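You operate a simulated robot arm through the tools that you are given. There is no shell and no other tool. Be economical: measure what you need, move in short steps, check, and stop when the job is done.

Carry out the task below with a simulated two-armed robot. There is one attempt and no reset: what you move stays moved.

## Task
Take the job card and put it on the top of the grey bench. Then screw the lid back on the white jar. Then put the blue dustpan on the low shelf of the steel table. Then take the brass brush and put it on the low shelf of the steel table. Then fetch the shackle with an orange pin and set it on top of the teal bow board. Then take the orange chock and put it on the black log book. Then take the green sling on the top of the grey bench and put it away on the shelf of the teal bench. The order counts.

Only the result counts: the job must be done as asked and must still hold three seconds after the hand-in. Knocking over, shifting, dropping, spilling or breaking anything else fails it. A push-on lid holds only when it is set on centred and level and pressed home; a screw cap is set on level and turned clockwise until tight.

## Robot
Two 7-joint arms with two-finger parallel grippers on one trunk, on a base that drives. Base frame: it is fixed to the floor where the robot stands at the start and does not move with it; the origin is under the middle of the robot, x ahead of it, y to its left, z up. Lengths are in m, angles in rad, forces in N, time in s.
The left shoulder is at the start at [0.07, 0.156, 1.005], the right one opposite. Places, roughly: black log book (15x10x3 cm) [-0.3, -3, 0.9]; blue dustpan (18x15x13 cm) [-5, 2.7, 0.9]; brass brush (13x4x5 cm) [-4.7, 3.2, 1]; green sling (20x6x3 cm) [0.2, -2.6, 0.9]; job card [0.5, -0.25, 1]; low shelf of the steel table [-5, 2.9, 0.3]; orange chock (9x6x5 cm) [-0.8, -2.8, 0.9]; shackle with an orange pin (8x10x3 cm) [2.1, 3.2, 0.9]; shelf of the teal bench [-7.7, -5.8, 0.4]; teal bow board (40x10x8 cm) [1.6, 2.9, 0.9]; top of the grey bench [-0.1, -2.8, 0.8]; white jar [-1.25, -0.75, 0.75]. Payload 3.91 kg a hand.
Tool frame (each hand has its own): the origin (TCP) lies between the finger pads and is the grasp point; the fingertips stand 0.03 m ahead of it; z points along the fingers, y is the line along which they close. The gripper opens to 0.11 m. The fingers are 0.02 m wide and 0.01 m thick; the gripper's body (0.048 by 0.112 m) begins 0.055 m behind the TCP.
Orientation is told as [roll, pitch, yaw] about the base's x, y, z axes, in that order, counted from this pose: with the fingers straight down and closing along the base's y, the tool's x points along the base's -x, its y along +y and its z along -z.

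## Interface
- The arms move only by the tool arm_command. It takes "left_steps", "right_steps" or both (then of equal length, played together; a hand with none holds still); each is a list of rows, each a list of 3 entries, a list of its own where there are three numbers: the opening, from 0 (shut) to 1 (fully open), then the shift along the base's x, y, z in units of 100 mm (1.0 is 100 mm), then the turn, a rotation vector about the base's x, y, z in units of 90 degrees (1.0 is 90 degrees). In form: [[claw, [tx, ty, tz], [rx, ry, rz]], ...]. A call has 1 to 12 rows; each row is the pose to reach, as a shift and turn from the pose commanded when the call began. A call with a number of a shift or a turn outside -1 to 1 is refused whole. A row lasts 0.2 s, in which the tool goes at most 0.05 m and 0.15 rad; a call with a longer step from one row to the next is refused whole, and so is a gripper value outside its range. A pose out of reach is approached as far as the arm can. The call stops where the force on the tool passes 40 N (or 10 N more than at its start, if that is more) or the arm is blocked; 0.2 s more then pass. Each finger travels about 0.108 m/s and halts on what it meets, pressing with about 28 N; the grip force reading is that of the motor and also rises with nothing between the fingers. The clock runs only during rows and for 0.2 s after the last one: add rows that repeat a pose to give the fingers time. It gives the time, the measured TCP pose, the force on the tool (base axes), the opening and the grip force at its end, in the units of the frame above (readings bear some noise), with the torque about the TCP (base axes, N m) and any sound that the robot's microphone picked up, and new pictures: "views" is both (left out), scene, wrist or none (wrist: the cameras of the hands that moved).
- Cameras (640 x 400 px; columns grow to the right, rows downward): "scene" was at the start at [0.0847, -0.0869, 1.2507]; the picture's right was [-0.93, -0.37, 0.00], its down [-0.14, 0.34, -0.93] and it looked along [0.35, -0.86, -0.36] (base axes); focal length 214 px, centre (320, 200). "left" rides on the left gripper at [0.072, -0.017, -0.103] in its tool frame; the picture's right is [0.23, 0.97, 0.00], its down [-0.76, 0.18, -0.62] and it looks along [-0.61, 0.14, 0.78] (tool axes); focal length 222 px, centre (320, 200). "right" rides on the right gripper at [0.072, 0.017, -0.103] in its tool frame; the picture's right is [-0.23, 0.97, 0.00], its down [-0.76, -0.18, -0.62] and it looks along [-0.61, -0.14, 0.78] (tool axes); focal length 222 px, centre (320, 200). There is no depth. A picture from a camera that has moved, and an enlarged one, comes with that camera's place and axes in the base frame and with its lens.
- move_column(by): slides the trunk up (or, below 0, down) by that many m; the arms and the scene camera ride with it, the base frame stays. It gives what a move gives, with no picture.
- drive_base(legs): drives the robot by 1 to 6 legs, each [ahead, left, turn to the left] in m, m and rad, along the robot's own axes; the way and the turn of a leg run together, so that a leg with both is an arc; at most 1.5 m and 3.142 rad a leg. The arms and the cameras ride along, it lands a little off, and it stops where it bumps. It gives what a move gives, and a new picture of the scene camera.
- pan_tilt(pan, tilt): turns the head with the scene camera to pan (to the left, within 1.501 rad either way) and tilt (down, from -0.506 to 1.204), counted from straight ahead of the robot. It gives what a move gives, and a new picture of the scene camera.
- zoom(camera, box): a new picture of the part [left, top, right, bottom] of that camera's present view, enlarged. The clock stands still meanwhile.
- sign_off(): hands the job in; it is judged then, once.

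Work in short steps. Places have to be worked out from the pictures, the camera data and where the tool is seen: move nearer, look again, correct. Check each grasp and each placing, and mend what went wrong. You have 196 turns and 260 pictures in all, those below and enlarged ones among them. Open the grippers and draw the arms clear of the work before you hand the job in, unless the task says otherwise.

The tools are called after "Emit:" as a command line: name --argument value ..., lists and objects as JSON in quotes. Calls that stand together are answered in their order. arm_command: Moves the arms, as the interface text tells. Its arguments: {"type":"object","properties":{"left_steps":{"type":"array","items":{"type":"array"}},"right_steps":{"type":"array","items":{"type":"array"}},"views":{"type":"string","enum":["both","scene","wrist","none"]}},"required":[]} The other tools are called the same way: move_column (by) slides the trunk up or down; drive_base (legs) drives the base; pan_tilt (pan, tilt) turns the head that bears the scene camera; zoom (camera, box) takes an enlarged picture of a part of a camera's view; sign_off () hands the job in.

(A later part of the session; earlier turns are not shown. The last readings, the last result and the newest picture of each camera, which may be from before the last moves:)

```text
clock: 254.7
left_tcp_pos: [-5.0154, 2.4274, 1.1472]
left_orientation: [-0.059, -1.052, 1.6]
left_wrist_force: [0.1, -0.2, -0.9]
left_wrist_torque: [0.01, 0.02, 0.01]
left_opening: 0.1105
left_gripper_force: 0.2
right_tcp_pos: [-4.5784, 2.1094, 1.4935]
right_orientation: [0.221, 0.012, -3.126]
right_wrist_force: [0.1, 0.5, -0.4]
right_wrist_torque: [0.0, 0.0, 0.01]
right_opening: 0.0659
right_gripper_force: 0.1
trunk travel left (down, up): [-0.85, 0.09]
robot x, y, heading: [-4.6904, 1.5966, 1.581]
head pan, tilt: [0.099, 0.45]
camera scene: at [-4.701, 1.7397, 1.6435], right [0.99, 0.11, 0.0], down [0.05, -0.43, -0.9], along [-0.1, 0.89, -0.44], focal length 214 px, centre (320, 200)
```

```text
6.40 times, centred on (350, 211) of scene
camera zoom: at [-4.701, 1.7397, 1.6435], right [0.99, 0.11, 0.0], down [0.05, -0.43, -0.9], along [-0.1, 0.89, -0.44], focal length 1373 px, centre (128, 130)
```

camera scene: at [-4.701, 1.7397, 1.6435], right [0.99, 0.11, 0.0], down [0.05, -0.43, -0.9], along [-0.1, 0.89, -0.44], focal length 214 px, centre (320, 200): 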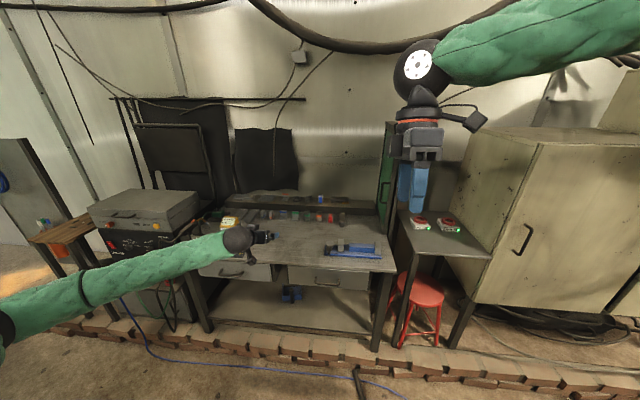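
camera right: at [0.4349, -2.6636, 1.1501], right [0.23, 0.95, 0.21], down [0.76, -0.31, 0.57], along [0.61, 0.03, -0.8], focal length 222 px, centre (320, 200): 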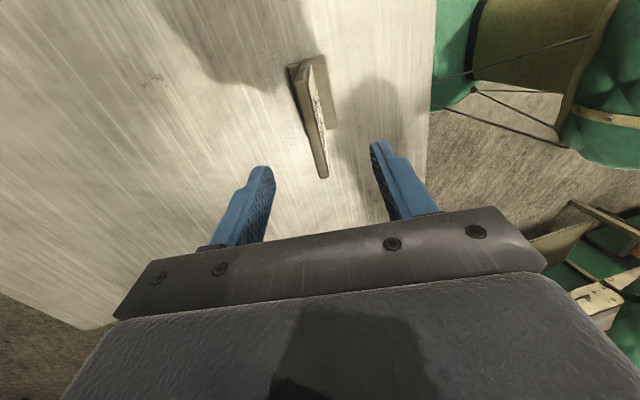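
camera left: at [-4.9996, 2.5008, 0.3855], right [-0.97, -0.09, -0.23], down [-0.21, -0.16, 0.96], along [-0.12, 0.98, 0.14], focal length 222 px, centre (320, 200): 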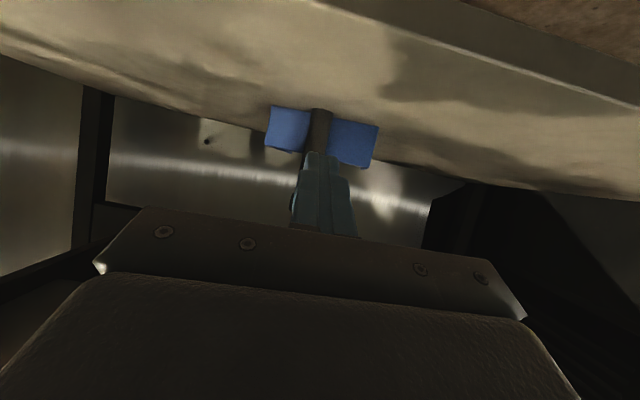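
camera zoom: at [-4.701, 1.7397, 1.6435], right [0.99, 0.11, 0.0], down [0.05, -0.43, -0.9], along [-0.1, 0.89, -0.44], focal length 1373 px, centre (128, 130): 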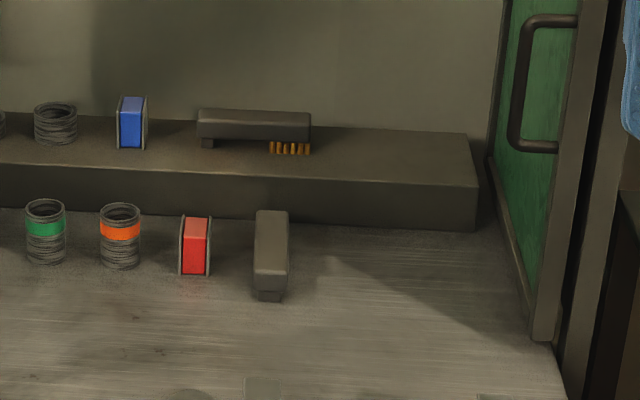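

The brush bar lies along x on the ledge at ≈[-4.71,3.19,0.94]. The right hand already closes along y, so I use it with the robot at ≈[-5.04,2.15]. First retract the left hand a bit and tilt the right tool forward.

Emit:
arm_command --left_steps '[[1, [0, -0.25, 0], [0, 0, 0]], [1, [0, -0.5, 0.1], [0, 0, 0]], [1, [0, -0.75, 0.2], [0, 0, 0]], [1, [0, -1, 0.3], [0, 0, 0]]]' --right_steps '[[0.6, [0, 0.2, 0], [0.09, 0, 0]], [0.6, [0, 0.5, 0], [0.18, 0, 0]], [0.6, [0, 0.8, 0], [0.24, 0, 0]], [0.6, [0, 0.8, 0], [0.24, 0, 0]]]' --views "none"

Emit:
arm_command --left_steps '[[1, [0, -0.25, 0], [0, 0, 0]], [1, [0, -0.5, 0.1], [0, 0, 0]], [1, [0, -0.75, 0.2], [0, 0, 0]], [1, [0, -1, 0.3], [0, 0, 0]]]' --views "none"

Emit:
drive_base --legs '[[0.5, 0.34, 0]]'

```text
clock: 255.7
left_tcp_pos: [-5.0133, 2.3248, 1.1785]
left_orientation: [-0.06, -1.052, 1.601]
left_wrist_force: [0.4, -1.0, 0.3]
left_wrist_torque: [0.03, -0.02, 0.01]
left_opening: 0.1099
left_gripper_force: 0.1
right_tcp_pos: [-4.5798, 2.1884, 1.496]
right_orientation: [-0.159, 0.017, -3.134]
right_wrist_force: [0.9, 0.1, 0.9]
right_wrist_torque: [0.03, 0.03, 0.01]
right_opening: 0.066
right_gripper_force: 0.0
trunk travel left (down, up): [-0.85, 0.09]
robot x, y, heading: [-4.6892, 1.5981, 1.583]
head pan, tilt: [0.099, 0.45]
```

```text
clock: 256.7
left_tcp_pos: [-5.0158, 2.2262, 1.206]
left_orientation: [-0.06, -1.052, 1.6]
left_wrist_force: [0.2, 0.7, 0.1]
left_wrist_torque: [0.0, 0.0, 0.01]
left_opening: 0.1099
left_gripper_force: 0.0
right_tcp_pos: [-4.5803, 2.188, 1.4963]
right_orientation: [-0.159, 0.016, -3.133]
right_wrist_force: [0.8, 0.1, 0.8]
right_wrist_torque: [-0.01, 0.0, 0.0]
right_opening: 0.0661
right_gripper_force: 0.1
trunk travel left (down, up): [-0.85, 0.09]
robot x, y, heading: [-4.6947, 1.5992, 1.579]
head pan, tilt: [0.099, 0.45]
```

```text
clock: 260.1
left_tcp_pos: [-5.3649, 2.7116, 1.2061]
left_orientation: [-0.06, -1.053, 1.613]
left_wrist_force: [0.3, -0.4, 0.1]
left_wrist_torque: [-0.01, 0.01, 0.01]
left_opening: 0.1099
left_gripper_force: 0.0
right_tcp_pos: [-4.9279, 2.6797, 1.4936]
right_orientation: [-0.156, 0.017, -3.12]
right_wrist_force: [-1.1, 0.4, -0.2]
right_wrist_torque: [0.0, 0.0, 0.01]
right_opening: 0.0661
right_gripper_force: 0.0
trunk travel left (down, up): [-0.85, 0.09]
robot x, y, heading: [-5.0345, 2.0892, 1.594]
head pan, tilt: [0.099, 0.45]
camera scene: at [-5.0446, 2.2282, 1.6436], right [0.99, 0.12, 0.0], down [0.05, -0.43, -0.9], along [-0.11, 0.89, -0.44], focal length 214 px, centre (320, 200)
```

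scene: 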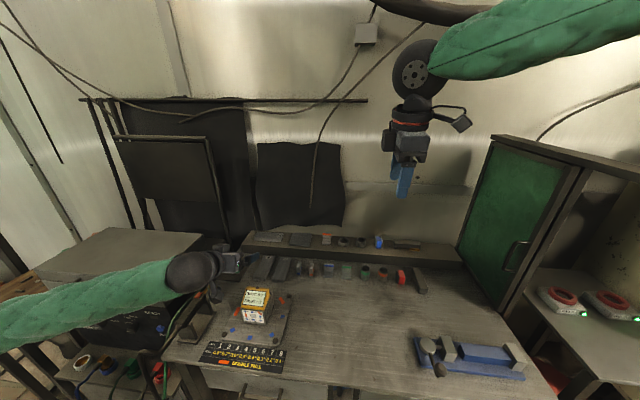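

Brush seen at ≈[-4.728,3.19]. I move the base 70 mm closer, lower the trunk 0.15 and extend the right hand toward it.

Emit:
drive_base --legs '[[0.07, 0, 0]]'

Emit:
move_column --by -0.15

Emit:
arm_command --right_steps '[[0.8, [0.2, 0.4, 0], [0, 0, 0]], [0.8, [0.5, 0.7, 0], [0, 0, 0]], [0.8, [0.8, 1, 0], [0, 0, 0]], [0.8, [1, 1, 0], [0, 0, 0]]]' --views "none"

Emit:
arm_command --right_steps '[[0.8, [0.2, 0.4, 0], [0, 0, 0]], [0.8, [0.5, 0.7, 0], [0, 0, 0]], [0.8, [0.8, 1, 0], [0, 0, 0]], [0.8, [1, 1, 0], [0, 0, 0]]]' --views "none"

Emit:
arm_command --right_steps '[[0.8, [0, 0.4, -0.2], [0, 0, 0]], [0.8, [0, 0.7, -0.5], [0, 0, 0]], [0.8, [0, 1, -0.8], [0, 0, 0]], [0.8, [0, 1, -1], [0, 0, 0]]]' --views "both"

```text
clock: 261.1
left_tcp_pos: [-5.367, 2.7776, 1.2081]
left_orientation: [-0.059, -1.056, 1.609]
left_wrist_force: [1.5, -0.2, 1.0]
left_wrist_torque: [-0.01, 0.0, -0.03]
left_opening: 0.1102
left_gripper_force: 0.0
right_tcp_pos: [-4.928, 2.744, 1.4961]
right_orientation: [-0.158, 0.015, -3.123]
right_wrist_force: [-1.0, -0.4, 0.5]
right_wrist_torque: [0.01, 0.0, 0.01]
right_opening: 0.0659
right_gripper_force: 0.2
trunk travel left (down, up): [-0.85, 0.09]
robot x, y, heading: [-5.0333, 2.1605, 1.59]
head pan, tilt: [0.099, 0.45]
camera scene: at [-5.0462, 2.2921, 1.6442], right [0.99, 0.12, 0.0], down [0.05, -0.43, -0.9], along [-0.11, 0.9, -0.43], focal length 214 px, centre (320, 200)
```

scene: 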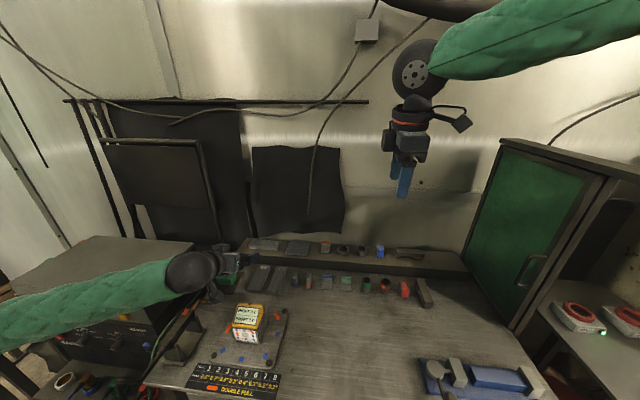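

```text
clock: 262.9
left_tcp_pos: [-5.365, 2.7812, 1.0559]
left_orientation: [-0.061, -1.052, 1.612]
left_wrist_force: [0.2, -1.0, 0.3]
left_wrist_torque: [0.0, -0.01, -0.03]
left_opening: 0.1097
left_gripper_force: 0.0
right_tcp_pos: [-4.9302, 2.749, 1.3446]
right_orientation: [-0.156, 0.017, -3.122]
right_wrist_force: [-0.2, -0.8, 0.2]
right_wrist_torque: [-0.01, 0.05, -0.01]
right_opening: 0.066
right_gripper_force: 0.0
trunk travel left (down, up): [-0.7, 0.24]
robot x, y, heading: [-5.0316, 2.1548, 1.591]
head pan, tilt: [0.099, 0.45]
```

```text
clock: 263.9
left_tcp_pos: [-5.3647, 2.7792, 1.057]
left_orientation: [-0.057, -1.051, 1.609]
left_wrist_force: [-0.6, 0.1, 0.3]
left_wrist_torque: [-0.01, -0.02, 0.02]
left_opening: 0.1098
left_gripper_force: 0.0
right_tcp_pos: [-4.8297, 2.8499, 1.3459]
right_orientation: [-0.156, 0.017, -3.124]
right_wrist_force: [-0.6, 0.0, -0.2]
right_wrist_torque: [0.03, -0.01, -0.02]
right_opening: 0.0878
right_gripper_force: 0.0
trunk travel left (down, up): [-0.7, 0.24]
robot x, y, heading: [-5.0315, 2.1563, 1.585]
head pan, tilt: [0.099, 0.45]
```

```text
clock: 264.9
left_tcp_pos: [-5.3662, 2.7804, 1.0557]
left_orientation: [-0.058, -1.051, 1.61]
left_wrist_force: [0.5, -0.4, 0.1]
left_wrist_torque: [0.02, 0.02, -0.01]
left_opening: 0.11
left_gripper_force: 0.1
right_tcp_pos: [-4.728, 2.9477, 1.3461]
right_orientation: [-0.156, 0.016, -3.123]
right_wrist_force: [-0.1, 0.4, -0.1]
right_wrist_torque: [0.0, 0.01, 0.04]
right_opening: 0.088
right_gripper_force: 0.1
trunk travel left (down, up): [-0.7, 0.24]
robot x, y, heading: [-5.0323, 2.1564, 1.595]
head pan, tilt: [0.099, 0.45]
```

```text
clock: 265.9
left_tcp_pos: [-5.3751, 2.7747, 1.0587]
left_orientation: [-0.081, -1.058, 1.629]
left_wrist_force: [-0.7, -0.9, 0.3]
left_wrist_torque: [-0.03, 0.01, 0.03]
left_opening: 0.11
left_gripper_force: 0.0
right_tcp_pos: [-4.7434, 3.0409, 1.2554]
right_orientation: [-0.165, 0.029, -3.121]
right_wrist_force: [-0.6, -0.5, -0.4]
right_wrist_torque: [-0.01, -0.02, 0.0]
right_opening: 0.0882
right_gripper_force: 0.0
trunk travel left (down, up): [-0.7, 0.24]
robot x, y, heading: [-5.0343, 2.159, 1.594]
head pan, tilt: [0.099, 0.45]
camera scene: at [-5.06, 2.2879, 1.4963], right [0.99, 0.12, 0.01], down [0.06, -0.43, -0.9], along [-0.1, 0.9, -0.43], focal length 214 px, centre (320, 200)
camera right: at [-4.6713, 3.0096, 1.357], right [-0.2, -0.96, -0.17], down [-0.78, 0.06, 0.62], along [-0.59, 0.26, -0.76], focal length 222 px, centre (320, 200)
```

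scene: 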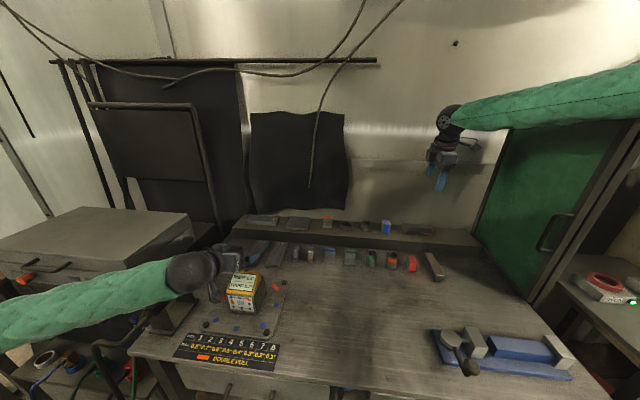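
right: 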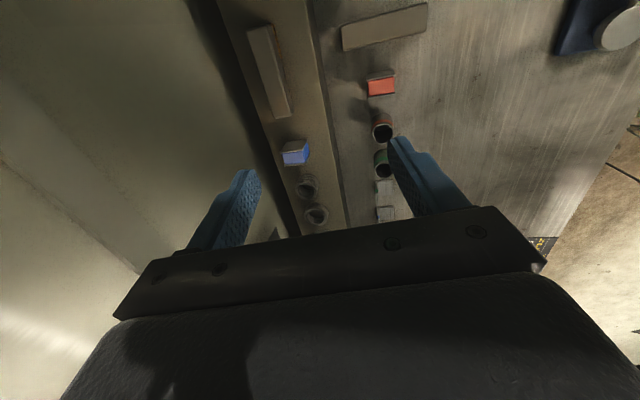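

The right forearm presses the green panel, so I'll use the left arm instead. I withdraw the right hand the way it came.

Emit:
arm_command --right_steps '[[0.8, [0, -0.3, 0.2], [0, 0, 0]], [0.8, [-0.1, -0.6, 0.5], [0, 0, 0]], [0.8, [-0.3, -0.9, 0.8], [0, 0, 0]], [0.8, [-0.5, -1, 1], [0, 0, 0]]]' --views "none"

Emit:
arm_command --right_steps '[[0.6, [-0.2, -0.4, 0], [0, 0, 0]], [0.6, [-0.5, -0.7, 0], [0, 0, 0]], [0.6, [-0.8, -1, 0], [0, 0, 0]], [0.6, [-1, -1, 0], [0, 0, 0]]]' --views "none"

Emit:
arm_command --right_steps '[[0.6, [0, -0.4, 0], [0, 0, 0]], [0.6, [0, -0.8, 0], [0, 0, 0]], [0.6, [0, -1, 0], [0, 0, 0]]]' --views "none"

Emit:
arm_command --right_steps '[[0.6, [0, -0.4, 0], [0, 0, 0]], [0.6, [0, -0.8, 0], [0, 0, 0]], [0.6, [0, -1, 0], [0, 0, 0]]]' --views "scene"

```text
clock: 266.9
left_tcp_pos: [-5.3672, 2.7799, 1.0531]
left_orientation: [-0.065, -1.051, 1.612]
left_wrist_force: [-1.0, 0.3, -0.9]
left_wrist_torque: [0.0, -0.02, -0.05]
left_opening: 0.1102
left_gripper_force: 0.0
right_tcp_pos: [-4.7836, 2.9467, 1.3451]
right_orientation: [-0.155, 0.018, -3.126]
right_wrist_force: [-0.6, 0.6, -1.1]
right_wrist_torque: [0.0, -0.1, -0.03]
right_opening: 0.0879
right_gripper_force: 0.0
trunk travel left (down, up): [-0.7, 0.24]
robot x, y, heading: [-5.0326, 2.1515, 1.588]
head pan, tilt: [0.099, 0.45]
```

```text
clock: 267.9
left_tcp_pos: [-5.3667, 2.7822, 1.0556]
left_orientation: [-0.06, -1.052, 1.612]
left_wrist_force: [-0.2, 0.1, -0.5]
left_wrist_torque: [0.0, 0.0, -0.01]
left_opening: 0.1099
left_gripper_force: 0.0
right_tcp_pos: [-4.881, 2.8487, 1.3433]
right_orientation: [-0.156, 0.016, -3.122]
right_wrist_force: [0.3, 1.3, -0.3]
right_wrist_torque: [-0.03, -0.02, -0.02]
right_opening: 0.066
right_gripper_force: 0.1
trunk travel left (down, up): [-0.7, 0.24]
robot x, y, heading: [-5.0379, 2.1534, 1.587]
head pan, tilt: [0.099, 0.45]
```

```text
clock: 268.6
left_tcp_pos: [-5.3661, 2.7818, 1.0572]
left_orientation: [-0.06, -1.052, 1.609]
left_wrist_force: [0.3, 0.6, 0.8]
left_wrist_torque: [0.03, 0.02, 0.0]
left_opening: 0.1101
left_gripper_force: 0.2
right_tcp_pos: [-4.8779, 2.7479, 1.3434]
right_orientation: [-0.156, 0.017, -3.124]
right_wrist_force: [1.4, 0.0, -0.7]
right_wrist_torque: [0.06, -0.02, 0.01]
right_opening: 0.0658
right_gripper_force: 0.0
trunk travel left (down, up): [-0.7, 0.24]
robot x, y, heading: [-5.0338, 2.1527, 1.589]
head pan, tilt: [0.099, 0.45]
```

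```text
clock: 269.4
left_tcp_pos: [-5.3652, 2.7806, 1.0561]
left_orientation: [-0.058, -1.051, 1.612]
left_wrist_force: [0.3, -0.5, -0.2]
left_wrist_torque: [0.01, 0.0, 0.0]
left_opening: 0.1103
left_gripper_force: 0.0
right_tcp_pos: [-4.8812, 2.648, 1.3444]
right_orientation: [-0.157, 0.015, -3.122]
right_wrist_force: [0.5, -0.1, 0.5]
right_wrist_torque: [0.02, -0.01, 0.04]
right_opening: 0.0661
right_gripper_force: 0.1
trunk travel left (down, up): [-0.7, 0.24]
robot x, y, heading: [-5.0372, 2.1566, 1.588]
head pan, tilt: [0.099, 0.45]
camera scene: at [-5.0464, 2.2973, 1.4935], right [0.99, 0.12, 0.0], down [0.05, -0.43, -0.9], along [-0.11, 0.89, -0.44], focal length 214 px, centre (320, 200)
```

scene: 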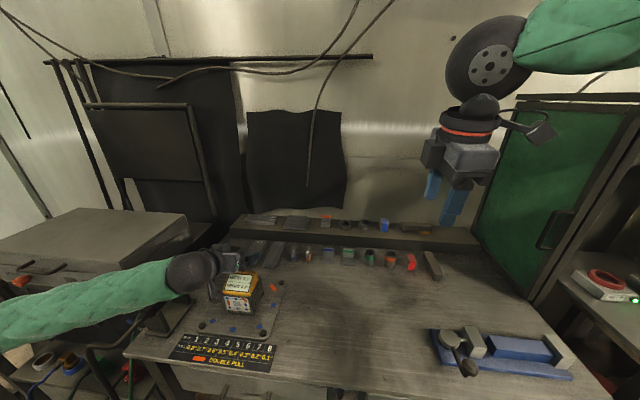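

I back up, then turn the left hand to point down and close along y.

Emit:
drive_base --legs '[[-0.4, 0, -0.018]]'

Emit:
arm_command --left_steps '[[0.8, [0, 0, 0.1], [-0.09, 0, 0]], [0.8, [0, 0, 0.2], [-0.18, 0, 0]], [0.8, [0, 0, 0.3], [-0.27, 0, 0]], [0.8, [0, 0, 0.4], [-0.36, 0, 0]], [0.8, [0, 0, 0.5], [-0.45, 0, 0]], [0.8, [0, 0, 0.6], [-0.54, 0, 0]], [0.8, [0, 0, 0.6], [-0.63, 0, 0]], [0.8, [0, 0, 0.6], [-0.667, 0, 0]]]' --views "none"

Emit:
arm_command --left_steps '[[0.8, [0, 0, 0], [0, 0, 0.09]], [0.8, [0, 0, 0], [0, 0, 0.18]], [0.8, [0, 0, 0], [0, 0, 0.27]], [0.8, [0.2, 0, 0], [0, 0, 0.36]], [0.8, [0.4, 0, 0], [0, 0, 0.45]], [0.8, [0.6, 0, 0], [0, 0, 0.54]], [0.8, [0.8, 0, 0], [0, 0, 0.63]], [0.8, [1, 0, 0], [0, 0, 0.72]], [0.8, [1, 0, 0], [0, 0, 0.81]], [0.8, [1, 0, 0], [0, 0, 0.9]], [0.8, [1, 0, 0], [0, 0, 0.98]]]' --views "none"

Emit:
drive_base --legs '[[0, -0.6, 0]]'

```text
clock: 271.9
left_tcp_pos: [-5.3505, 2.3921, 1.0569]
left_orientation: [-0.06, -1.051, 1.594]
left_wrist_force: [-0.2, -0.7, 0.2]
left_wrist_torque: [0.0, 0.02, -0.01]
left_opening: 0.11
left_gripper_force: 0.1
right_tcp_pos: [-4.8681, 2.2515, 1.3444]
right_orientation: [-0.156, 0.015, -3.14]
right_wrist_force: [0.5, -0.7, 0.0]
right_wrist_torque: [0.01, -0.04, 0.02]
right_opening: 0.066
right_gripper_force: 0.0
trunk travel left (down, up): [-0.7, 0.24]
robot x, y, heading: [-5.0302, 1.7601, 1.573]
head pan, tilt: [0.099, 0.45]
camera scene: at [-5.0397, 1.9032, 1.4935], right [0.99, 0.1, 0.0], down [0.04, -0.43, -0.9], along [-0.09, 0.9, -0.44], focal length 214 px, centre (320, 200)
```

scene: 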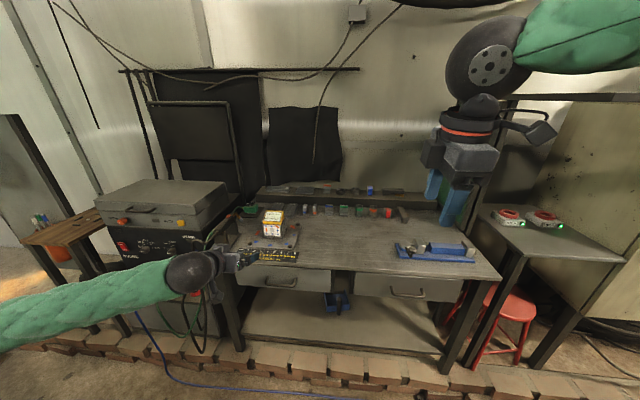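

```text
clock: 273.7
left_tcp_pos: [-5.3512, 2.3933, 1.1167]
left_orientation: [-0.041, -0.003, 1.582]
left_wrist_force: [-0.2, -0.4, 0.1]
left_wrist_torque: [-0.03, -0.02, 0.02]
left_opening: 0.088
left_gripper_force: 0.1
right_tcp_pos: [-4.8692, 2.2525, 1.3432]
right_orientation: [-0.155, 0.015, -3.141]
right_wrist_force: [0.4, 0.1, 0.0]
right_wrist_torque: [-0.03, 0.0, -0.02]
right_opening: 0.0659
right_gripper_force: 0.1
trunk travel left (down, up): [-0.7, 0.24]
robot x, y, heading: [-5.0295, 1.7604, 1.569]
head pan, tilt: [0.099, 0.45]
```

```text
clock: 276.1
left_tcp_pos: [-5.251, 2.3931, 1.1158]
left_orientation: [-0.041, -0.005, 3.123]
left_wrist_force: [0.2, 0.3, -0.3]
left_wrist_torque: [-0.02, -0.03, 0.03]
left_opening: 0.0881
left_gripper_force: 0.1
right_tcp_pos: [-4.8672, 2.2514, 1.3435]
right_orientation: [-0.155, 0.015, -3.143]
right_wrist_force: [-0.1, -0.2, -0.5]
right_wrist_torque: [0.0, 0.02, -0.02]
right_opening: 0.066
right_gripper_force: 0.0
trunk travel left (down, up): [-0.7, 0.24]
robot x, y, heading: [-5.0322, 1.7607, 1.576]
head pan, tilt: [0.099, 0.45]
```

```text
clock: 279.5
left_tcp_pos: [-4.6482, 2.3938, 1.1167]
left_orientation: [-0.041, -0.004, 3.118]
left_wrist_force: [-0.3, -0.3, 0.7]
left_wrist_torque: [-0.02, 0.02, 0.01]
left_opening: 0.0878
left_gripper_force: 0.0
right_tcp_pos: [-4.2673, 2.2511, 1.3432]
right_orientation: [-0.155, 0.016, 3.139]
right_wrist_force: [0.6, 0.3, 0.5]
right_wrist_torque: [-0.01, 0.02, -0.04]
right_opening: 0.0658
right_gripper_force: 0.1
trunk travel left (down, up): [-0.7, 0.24]
robot x, y, heading: [-4.4274, 1.7628, 1.568]
head pan, tilt: [0.099, 0.45]
camera scene: at [-4.4388, 1.904, 1.4935], right [1.0, 0.1, 0.0], down [0.04, -0.43, -0.9], along [-0.09, 0.9, -0.44], focal length 214 px, centre (320, 200)
```

scene: 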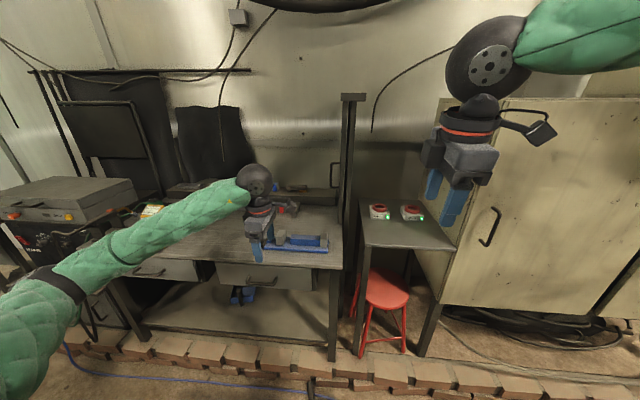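

Now forward to y≈2.15 with the left hand over the table.

Emit:
drive_base --legs '[[0.39, 0, 0]]'

Emit:
arm_command --left_steps '[[0.8, [-0.2, 0.4, 0.2], [0.026, 0, 0]], [0.8, [-0.4, 0.8, 0.2], [0.026, 0, 0]], [0.8, [-0.6, 1, 0.2], [0.026, 0, 0]]]' --views "none"

Emit:
arm_command --left_steps '[[0.8, [0, 0.4, 0], [0, 0, 0]], [0.8, [0, 0.8, 0], [0, 0, 0]], [0.8, [0, 1, 0], [0, 0, 0]]]' --views "both"

```text
clock: 281.9
left_tcp_pos: [-4.6503, 2.7818, 1.1158]
left_orientation: [-0.039, -0.004, 3.121]
left_wrist_force: [0.2, -0.6, -0.4]
left_wrist_torque: [0.0, 0.02, -0.01]
left_opening: 0.0878
left_gripper_force: 0.1
right_tcp_pos: [-4.2681, 2.6402, 1.3436]
right_orientation: [-0.156, 0.015, -3.142]
right_wrist_force: [0.0, 0.4, -0.2]
right_wrist_torque: [0.0, 0.03, -0.01]
right_opening: 0.0659
right_gripper_force: 0.0
trunk travel left (down, up): [-0.7, 0.24]
robot x, y, heading: [-4.4285, 2.1484, 1.57]
head pan, tilt: [0.099, 0.45]
camera scene: at [-4.4394, 2.2919, 1.4935], right [0.99, 0.1, 0.0], down [0.04, -0.43, -0.9], along [-0.09, 0.9, -0.44], focal length 214 px, centre (320, 200)
```

scene: 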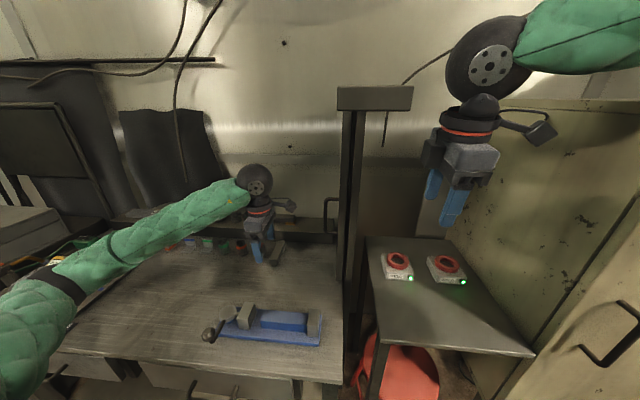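

```text
clock: 282.7
left_tcp_pos: [-4.7123, 2.8813, 1.1337]
left_orientation: [-0.081, -0.006, 3.12]
left_wrist_force: [-0.1, -0.1, 0.0]
left_wrist_torque: [-0.02, -0.02, -0.01]
left_opening: 0.088
left_gripper_force: 0.1
right_tcp_pos: [-4.2688, 2.6397, 1.3431]
right_orientation: [-0.157, 0.017, -3.141]
right_wrist_force: [-1.3, -0.2, -0.6]
right_wrist_torque: [0.03, 0.01, 0.01]
right_opening: 0.0659
right_gripper_force: 0.1
trunk travel left (down, up): [-0.7, 0.24]
robot x, y, heading: [-4.4334, 2.1478, 1.57]
head pan, tilt: [0.099, 0.45]
```

```text
clock: 283.5
left_tcp_pos: [-4.7106, 2.9822, 1.1356]
left_orientation: [-0.079, -0.007, 3.121]
left_wrist_force: [-0.9, 0.1, -0.9]
left_wrist_torque: [0.03, 0.03, 0.0]
left_opening: 0.088
left_gripper_force: 0.0
right_tcp_pos: [-4.2671, 2.6391, 1.3442]
right_orientation: [-0.155, 0.016, -3.142]
right_wrist_force: [0.3, 0.2, -0.9]
right_wrist_torque: [-0.01, 0.0, 0.01]
right_opening: 0.0661
right_gripper_force: 0.0
trunk travel left (down, up): [-0.7, 0.24]
robot x, y, heading: [-4.4287, 2.1481, 1.574]
head pan, tilt: [0.099, 0.45]
camera scene: at [-4.4392, 2.2918, 1.4935], right [0.99, 0.1, 0.0], down [0.04, -0.43, -0.9], along [-0.09, 0.9, -0.44], focal length 214 px, centre (320, 200)
camera left: at [-4.6369, 2.9885, 1.2393], right [0.21, -0.98, -0.08], down [-0.76, -0.21, 0.61], along [-0.61, -0.07, -0.79], focal length 222 px, centre (320, 200)
```

scene: 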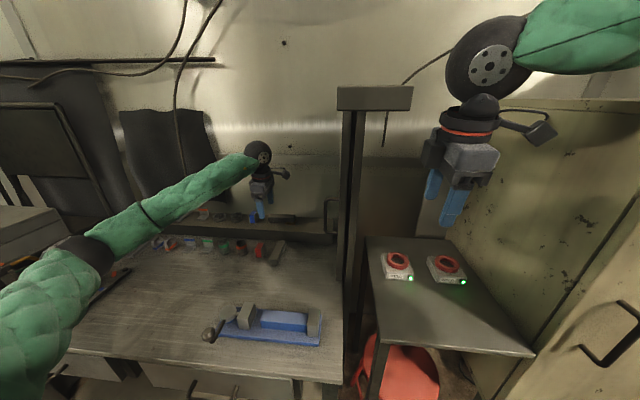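
left: 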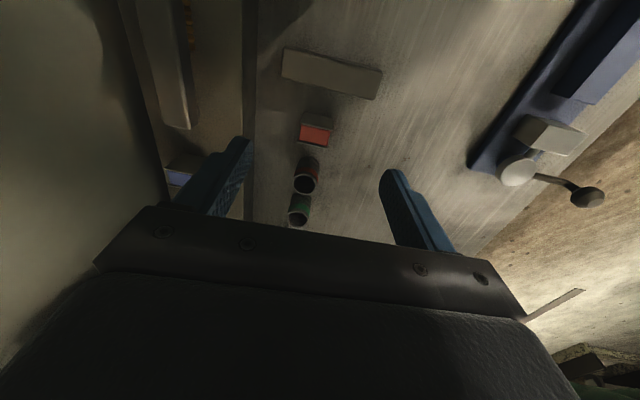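

The wrist view puts the brush centre at ≈[-4.705,3.175]. I advance 100 mm further and look again.

Emit:
arm_command --left_steps '[[0.75, [0, 0.4, 0], [0, 0, 0]], [0.75, [0, 0.8, 0], [0, 0, 0]], [0.75, [0, 1, 0], [0, 0, 0]], [0.75, [0, 1, 0], [0, 0, 0]]]' --views "none"

Emit:
arm_command --left_steps '[[0.75, [0.05, 0.4, 0], [0, 0, 0]], [0.75, [0.05, 0.9, 0], [0, 0, 0]], [0.75, [0.05, 0.9, -0.3], [0, 0, 0]], [0.75, [0.05, 0.9, -0.6], [0, 0, 0]]]' --views "both"

Emit:
zoom --camera "scene" --box '[220, 160, 340, 235]'

```text
clock: 284.5
left_tcp_pos: [-4.7118, 3.0821, 1.1346]
left_orientation: [-0.08, -0.004, 3.121]
left_wrist_force: [-0.2, -0.7, 0.3]
left_wrist_torque: [-0.02, -0.05, 0.01]
left_opening: 0.0826
left_gripper_force: 0.1
right_tcp_pos: [-4.2668, 2.64, 1.343]
right_orientation: [-0.155, 0.015, -3.142]
right_wrist_force: [-0.3, -0.2, 0.2]
right_wrist_torque: [0.0, 0.02, 0.03]
right_opening: 0.0659
right_gripper_force: 0.1
trunk travel left (down, up): [-0.7, 0.24]
robot x, y, heading: [-4.4292, 2.1476, 1.574]
head pan, tilt: [0.099, 0.45]
```

```text
clock: 285.5
left_tcp_pos: [-4.7062, 3.1724, 1.0759]
left_orientation: [-0.082, -0.005, 3.121]
left_wrist_force: [0.3, -0.2, -0.4]
left_wrist_torque: [-0.03, 0.03, 0.02]
left_opening: 0.0821
left_gripper_force: 0.1
right_tcp_pos: [-4.2673, 2.6402, 1.3418]
right_orientation: [-0.155, 0.015, -3.142]
right_wrist_force: [-0.5, -0.1, -0.6]
right_wrist_torque: [-0.02, 0.03, 0.02]
right_opening: 0.0659
right_gripper_force: 0.0
trunk travel left (down, up): [-0.7, 0.24]
robot x, y, heading: [-4.4333, 2.1462, 1.574]
head pan, tilt: [0.099, 0.45]
camera scene: at [-4.439, 2.2929, 1.4934], right [0.99, 0.1, 0.0], down [0.04, -0.43, -0.9], along [-0.09, 0.9, -0.44], focal length 214 px, centre (320, 200)
camera left: at [-4.632, 3.1798, 1.1792], right [0.21, -0.98, -0.08], down [-0.76, -0.21, 0.61], along [-0.61, -0.07, -0.79], focal length 222 px, centre (320, 200)
```

scene: 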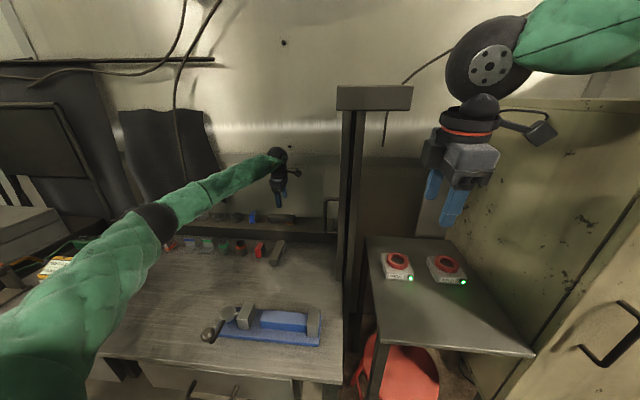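
left: 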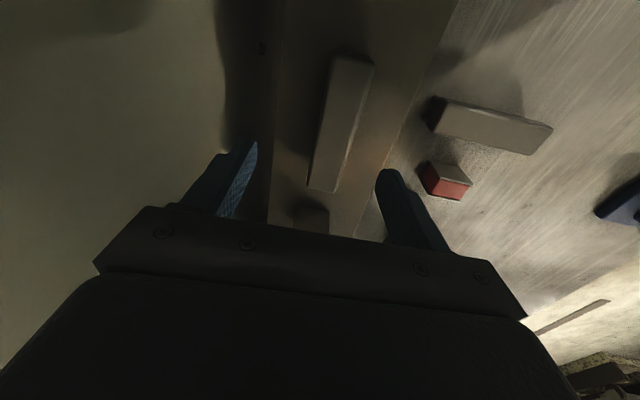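

```text
5.33 times, centred on (280, 198) of scene
camera zoom: at [-4.439, 2.2929, 1.4934], right [0.99, 0.1, 0.0], down [0.04, -0.43, -0.9], along [-0.09, 0.9, -0.44], focal length 1144 px, centre (533, 213)
```

zoom: 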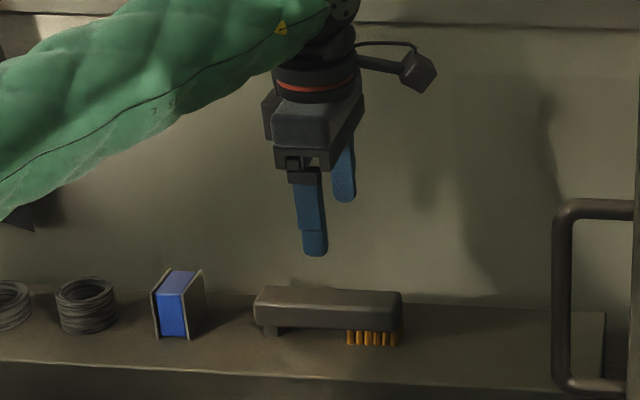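

Brush centre refined to [-4.716,3.161], top z≈0.965. I correct and descend in two steps.

Emit:
arm_command --left_steps '[[0.75, [-0.1, -0.11, -0.2], [0, 0, 0]], [0.75, [-0.1, -0.11, -0.6], [0, 0, 0]], [0.75, [-0.1, -0.11, -0.9], [0, 0, 0]]]' --views "wrist"

Emit:
zoom --camera "scene" --box '[240, 180, 320, 235]'

```text
clock: 286.3
left_tcp_pos: [-4.7173, 3.1596, 0.9875]
left_orientation: [-0.079, -0.005, 3.121]
left_wrist_force: [0.1, 0.0, 0.0]
left_wrist_torque: [0.0, 0.0, 0.0]
left_opening: 0.0824
left_gripper_force: 0.1
right_tcp_pos: [-4.2681, 2.6405, 1.3433]
right_orientation: [-0.155, 0.016, -3.141]
right_wrist_force: [0.4, -0.3, 0.2]
right_wrist_torque: [0.0, -0.01, 0.02]
right_opening: 0.0659
right_gripper_force: 0.0
trunk travel left (down, up): [-0.7, 0.24]
robot x, y, heading: [-4.4267, 2.1535, 1.572]
head pan, tilt: [0.099, 0.45]
camera left: at [-4.6432, 3.1674, 1.0901], right [0.21, -0.98, -0.08], down [-0.76, -0.21, 0.61], along [-0.61, -0.07, -0.79], focal length 222 px, centre (320, 200)
```

left: 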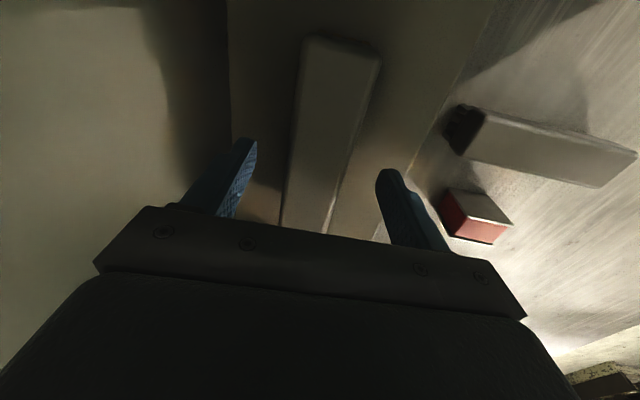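

```text
7.27 times, centred on (280, 208) of scene
camera zoom: at [-4.44, 2.2917, 1.4935], right [0.99, 0.1, 0.0], down [0.04, -0.43, -0.9], along [-0.09, 0.9, -0.44], focal length 1560 px, centre (611, 146)
```

zoom: 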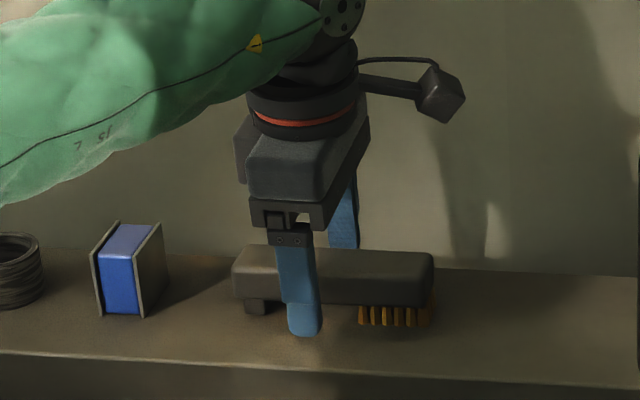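

Fingers straddle the bar. I go down 20 mm, shift 15 mm right and close.

Emit:
arm_command --left_steps '[[0.75, [0.1, 0, -0.1], [0, 0, 0]], [0.75, [0.15, 0, -0.2], [0, 0, 0]], [0.5, [0.15, 0, -0.2], [0, 0, 0]], [0.2, [0.15, 0, -0.2], [0, 0, 0]], [0, [0.15, 0, -0.2], [0, 0, 0]], [0, [0.15, 0, -0.2], [0, 0, 0]]]' --views "wrist"

Emit:
zoom --camera "scene" --box '[240, 180, 320, 235]'

```text
clock: 287.1
left_tcp_pos: [-4.7065, 3.1598, 0.974]
left_orientation: [-0.084, -0.006, 3.125]
left_wrist_force: [-6.4, -14.4, 28.7]
left_wrist_torque: [-1.62, 0.12, -0.22]
left_opening: 0.0603
left_gripper_force: 6.5
right_tcp_pos: [-4.2688, 2.6389, 1.3441]
right_orientation: [-0.153, 0.017, -3.137]
right_wrist_force: [0.7, 0.5, 0.0]
right_wrist_torque: [0.02, 0.01, -0.02]
right_opening: 0.066
right_gripper_force: 0.0
trunk travel left (down, up): [-0.7, 0.24]
robot x, y, heading: [-4.426, 2.1515, 1.573]
head pan, tilt: [0.099, 0.45]
stopped in row 3 (left hand): the force on the tool passed its limit at 44 N (the readings are from after the stop); the commanded pose is now the measured one
camera left: at [-4.6322, 3.1669, 1.077], right [0.21, -0.97, -0.08], down [-0.76, -0.22, 0.61], along [-0.61, -0.07, -0.79], focal length 222 px, centre (320, 200)
```

left: 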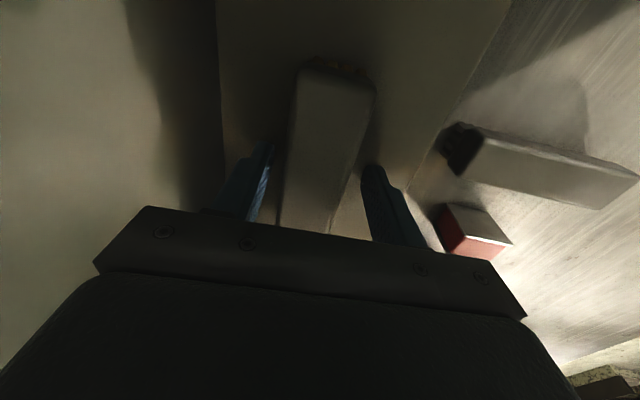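

```text
7.27 times, centred on (280, 208) of scene
camera zoom: at [-4.44, 2.2905, 1.4936], right [0.99, 0.1, 0.0], down [0.04, -0.43, -0.9], along [-0.09, 0.9, -0.44], focal length 1560 px, centre (611, 146)
```

zoom: 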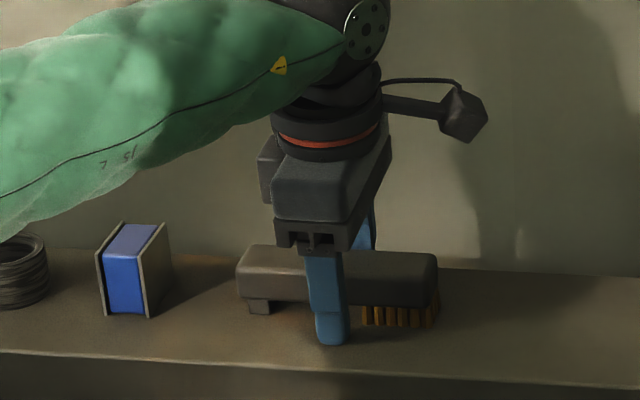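

The tips touched the ledge (z≈0.944). I lift 4 mm and close.

Emit:
arm_command --left_steps '[[0.5, [0, 0, 0.05], [0, 0, 0]], [0.2, [0, 0, 0.05], [0, 0, 0]], [0, [0, 0, 0.05], [0, 0, 0]], [0, [0, 0, 0.05], [0, 0, 0]], [0, [0, 0, 0.05], [0, 0, 0]]]' --views "none"

Emit:
arm_command --left_steps '[[0, [0, 0, 0.3], [0, 0, 0]], [0, [0, 0, 0.6], [0, 0, 0]], [0, [0, 0, 1], [0, 0, 0]]]' --views "none"

Emit:
zoom --camera "scene" --box '[220, 160, 340, 235]'

```text
clock: 288.2
left_tcp_pos: [-4.7048, 3.16, 0.9731]
left_orientation: [-0.078, -0.005, 3.125]
left_wrist_force: [-0.2, -0.3, -0.3]
left_wrist_torque: [-0.01, 0.01, 0.02]
left_opening: 0.0356
left_gripper_force: 27.6
right_tcp_pos: [-4.2687, 2.6394, 1.3434]
right_orientation: [-0.155, 0.015, -3.138]
right_wrist_force: [0.5, -0.2, 0.3]
right_wrist_torque: [-0.03, -0.04, -0.02]
right_opening: 0.0661
right_gripper_force: 0.1
trunk travel left (down, up): [-0.7, 0.24]
robot x, y, heading: [-4.432, 2.1482, 1.573]
head pan, tilt: [0.099, 0.45]
```

```text
clock: 289.1
left_tcp_pos: [-4.7046, 3.1584, 1.0719]
left_orientation: [-0.08, -0.006, 3.125]
left_wrist_force: [0.9, 0.3, -2.1]
left_wrist_torque: [-0.02, 0.01, 0.03]
left_opening: 0.0357
left_gripper_force: 27.8
right_tcp_pos: [-4.2687, 2.6398, 1.3432]
right_orientation: [-0.156, 0.015, -3.14]
right_wrist_force: [0.9, 0.3, 0.3]
right_wrist_torque: [0.05, 0.01, 0.02]
right_opening: 0.0659
right_gripper_force: 0.1
trunk travel left (down, up): [-0.7, 0.24]
robot x, y, heading: [-4.4297, 2.1494, 1.571]
head pan, tilt: [0.099, 0.45]
```

```text
5.33 times, centred on (280, 198) of scene
camera zoom: at [-4.4393, 2.291, 1.4934], right [0.99, 0.1, 0.0], down [0.04, -0.43, -0.9], along [-0.09, 0.9, -0.44], focal length 1144 px, centre (533, 213)
```

zoom: 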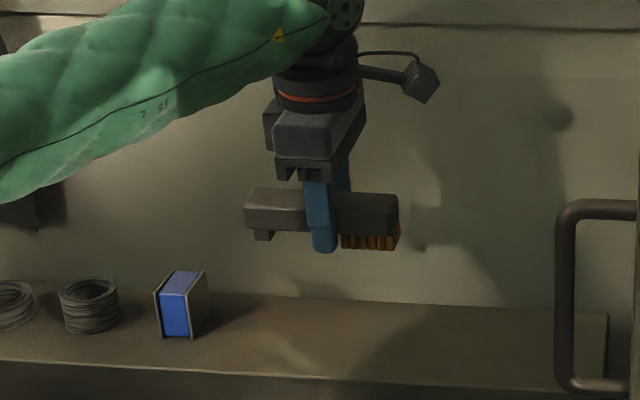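

Brush held. Plan: tilt the hand 45° forward with the brush still along x, and slide it onto the shelf right of the dustpan. First back the base and draw the hand off the table.

Emit:
drive_base --legs '[[-0.42, 0, 0]]'

Emit:
arm_command --left_steps '[[0, [0, -0.4, 0], [0, 0, 0]], [0, [0, -0.8, 0], [0, 0, 0]], [0, [0, -1, 0], [0, 0, 0]]]' --views "none"

Emit:
arm_command --left_steps '[[0, [0, -0.4, 0], [0, 0, 0]], [0, [0, -0.8, 0], [0, 0, 0]], [0, [0, -1, 0], [0.085, 0, 0]], [0, [0, -1, 0], [0.17, 0, 0]], [0, [0, -1, 0], [0.255, 0, 0]], [0, [0, -1, 0], [0.34, 0, 0]], [0, [0, -1, 0], [0.42, 0, 0]], [0, [0, -1, 0], [0.5, 0, 0]]]' --views "wrist"

```text
clock: 291.6
left_tcp_pos: [-4.703, 2.7388, 1.072]
left_orientation: [-0.082, -0.006, 3.123]
left_wrist_force: [0.4, -0.1, -1.0]
left_wrist_torque: [0.01, -0.01, 0.01]
left_opening: 0.0357
left_gripper_force: 27.8
right_tcp_pos: [-4.268, 2.2192, 1.3438]
right_orientation: [-0.154, 0.016, -3.141]
right_wrist_force: [-0.3, -0.3, 0.5]
right_wrist_torque: [0.03, -0.01, 0.02]
right_opening: 0.0658
right_gripper_force: 0.0
trunk travel left (down, up): [-0.7, 0.24]
robot x, y, heading: [-4.43, 1.7289, 1.572]
head pan, tilt: [0.099, 0.45]
camera scene: at [-4.4386, 1.8711, 1.4934], right [0.99, 0.1, 0.0], down [0.04, -0.43, -0.9], along [-0.09, 0.9, -0.44], focal length 214 px, centre (320, 200)
```

scene: 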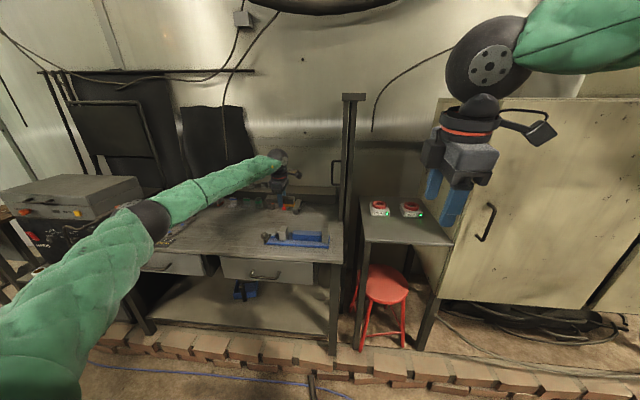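

```text
clock: 292.4
left_tcp_pos: [-4.7006, 2.6356, 1.0713]
left_orientation: [-0.079, -0.005, 3.124]
left_wrist_force: [-0.3, -0.2, -1.0]
left_wrist_torque: [0.0, 0.01, 0.03]
left_opening: 0.0354
left_gripper_force: 28.0
right_tcp_pos: [-4.266, 2.2197, 1.3438]
right_orientation: [-0.154, 0.016, -3.139]
right_wrist_force: [0.1, -0.8, -0.6]
right_wrist_torque: [0.0, 0.03, 0.02]
right_opening: 0.0659
right_gripper_force: 0.1
trunk travel left (down, up): [-0.7, 0.24]
robot x, y, heading: [-4.429, 1.7305, 1.57]
head pan, tilt: [0.099, 0.45]
```

```text
clock: 294.2
left_tcp_pos: [-4.704, 2.5383, 1.0731]
left_orientation: [-0.869, -0.016, 3.134]
left_wrist_force: [0.2, -0.4, -0.8]
left_wrist_torque: [0.0, -0.04, -0.02]
left_opening: 0.0356
left_gripper_force: 27.7
right_tcp_pos: [-4.2687, 2.2193, 1.3434]
right_orientation: [-0.155, 0.016, -3.14]
right_wrist_force: [-0.4, -0.4, -0.9]
right_wrist_torque: [0.02, -0.06, -0.02]
right_opening: 0.0663
right_gripper_force: 0.0
trunk travel left (down, up): [-0.7, 0.24]
robot x, y, heading: [-4.4276, 1.7274, 1.566]
head pan, tilt: [0.099, 0.45]
camera left: at [-4.6293, 2.4698, 1.1508], right [0.21, -0.63, -0.75], down [-0.76, -0.58, 0.28], along [-0.61, 0.51, -0.6], focal length 222 px, centre (320, 200)
```

left: 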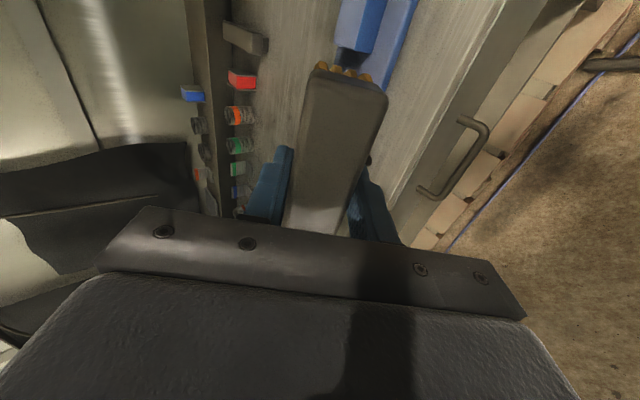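

The tilt works (50°). I retract to y≈2.42 and lower the trunk by 0.65 m.

Emit:
arm_command --left_steps '[[0, [0, -0.4, 0], [0, 0, 0]], [0, [0, -0.8, 0], [0, 0, 0]], [0, [0, -1, 0], [0, 0, 0]]]' --views "none"

Emit:
move_column --by -0.4

Emit:
move_column --by -0.22

Emit:
pan_tilt --pan 0.3 --tilt 0.35

```text
clock: 295.0
left_tcp_pos: [-4.7017, 2.4381, 1.0723]
left_orientation: [-0.865, -0.017, 3.133]
left_wrist_force: [-0.3, -0.4, -0.9]
left_wrist_torque: [-0.03, 0.0, 0.02]
left_opening: 0.0358
left_gripper_force: 27.9
right_tcp_pos: [-4.2673, 2.2184, 1.3436]
right_orientation: [-0.154, 0.015, -3.139]
right_wrist_force: [0.1, -0.4, 0.0]
right_wrist_torque: [0.0, 0.01, -0.01]
right_opening: 0.0661
right_gripper_force: 0.0
trunk travel left (down, up): [-0.7, 0.24]
robot x, y, heading: [-4.4321, 1.7274, 1.573]
head pan, tilt: [0.099, 0.45]
```

```text
clock: 298.9
left_tcp_pos: [-4.7014, 2.4371, 0.6729]
left_orientation: [-0.866, -0.016, 3.134]
left_wrist_force: [0.7, -0.2, -0.8]
left_wrist_torque: [-0.02, -0.01, -0.02]
left_opening: 0.0355
left_gripper_force: 28.2
right_tcp_pos: [-4.2675, 2.2184, 0.9435]
right_orientation: [-0.156, 0.014, -3.141]
right_wrist_force: [-1.0, -0.5, -0.7]
right_wrist_torque: [0.0, 0.04, 0.02]
right_opening: 0.0664
right_gripper_force: 0.0
trunk travel left (down, up): [-0.3, 0.64]
robot x, y, heading: [-4.4252, 1.7324, 1.577]
head pan, tilt: [0.099, 0.45]
```

```text
clock: 301.2
left_tcp_pos: [-4.702, 2.437, 0.4518]
left_orientation: [-0.867, -0.017, 3.134]
left_wrist_force: [0.7, -0.3, -0.5]
left_wrist_torque: [0.01, -0.01, -0.02]
left_opening: 0.0354
left_gripper_force: 28.0
right_tcp_pos: [-4.2676, 2.2191, 0.7255]
right_orientation: [-0.155, 0.016, -3.139]
right_wrist_force: [-0.2, 0.1, 1.0]
right_wrist_torque: [0.03, 0.06, -0.01]
right_opening: 0.0661
right_gripper_force: 0.0
trunk travel left (down, up): [-0.08, 0.86]
robot x, y, heading: [-4.4302, 1.731, 1.576]
head pan, tilt: [0.099, 0.45]
```

```text
clock: 301.9
left_tcp_pos: [-4.7023, 2.4371, 0.4521]
left_orientation: [-0.867, -0.016, 3.132]
left_wrist_force: [0.0, -0.3, -1.3]
left_wrist_torque: [0.03, 0.0, -0.01]
left_opening: 0.0356
left_gripper_force: 28.3
right_tcp_pos: [-4.2675, 2.2184, 0.7236]
right_orientation: [-0.155, 0.016, -3.139]
right_wrist_force: [0.5, -0.3, -0.8]
right_wrist_torque: [0.0, -0.01, -0.01]
right_opening: 0.0659
right_gripper_force: 0.0
trunk travel left (down, up): [-0.08, 0.86]
robot x, y, heading: [-4.4294, 1.7268, 1.577]
head pan, tilt: [0.3, 0.351]
camera scene: at [-4.4569, 1.8681, 0.8827], right [0.95, 0.3, 0.0], down [0.1, -0.33, -0.94], along [-0.28, 0.9, -0.34], focal length 214 px, centre (320, 200)
```

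scene: 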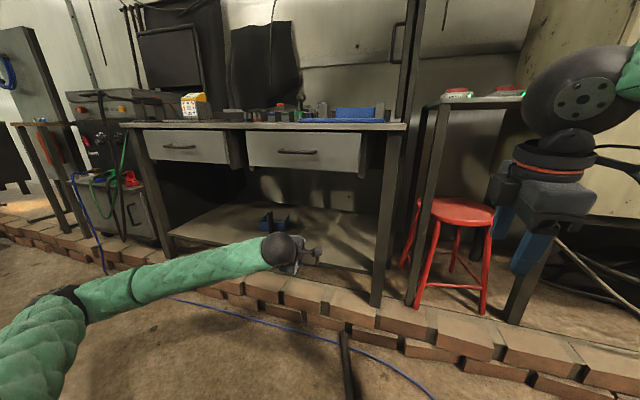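

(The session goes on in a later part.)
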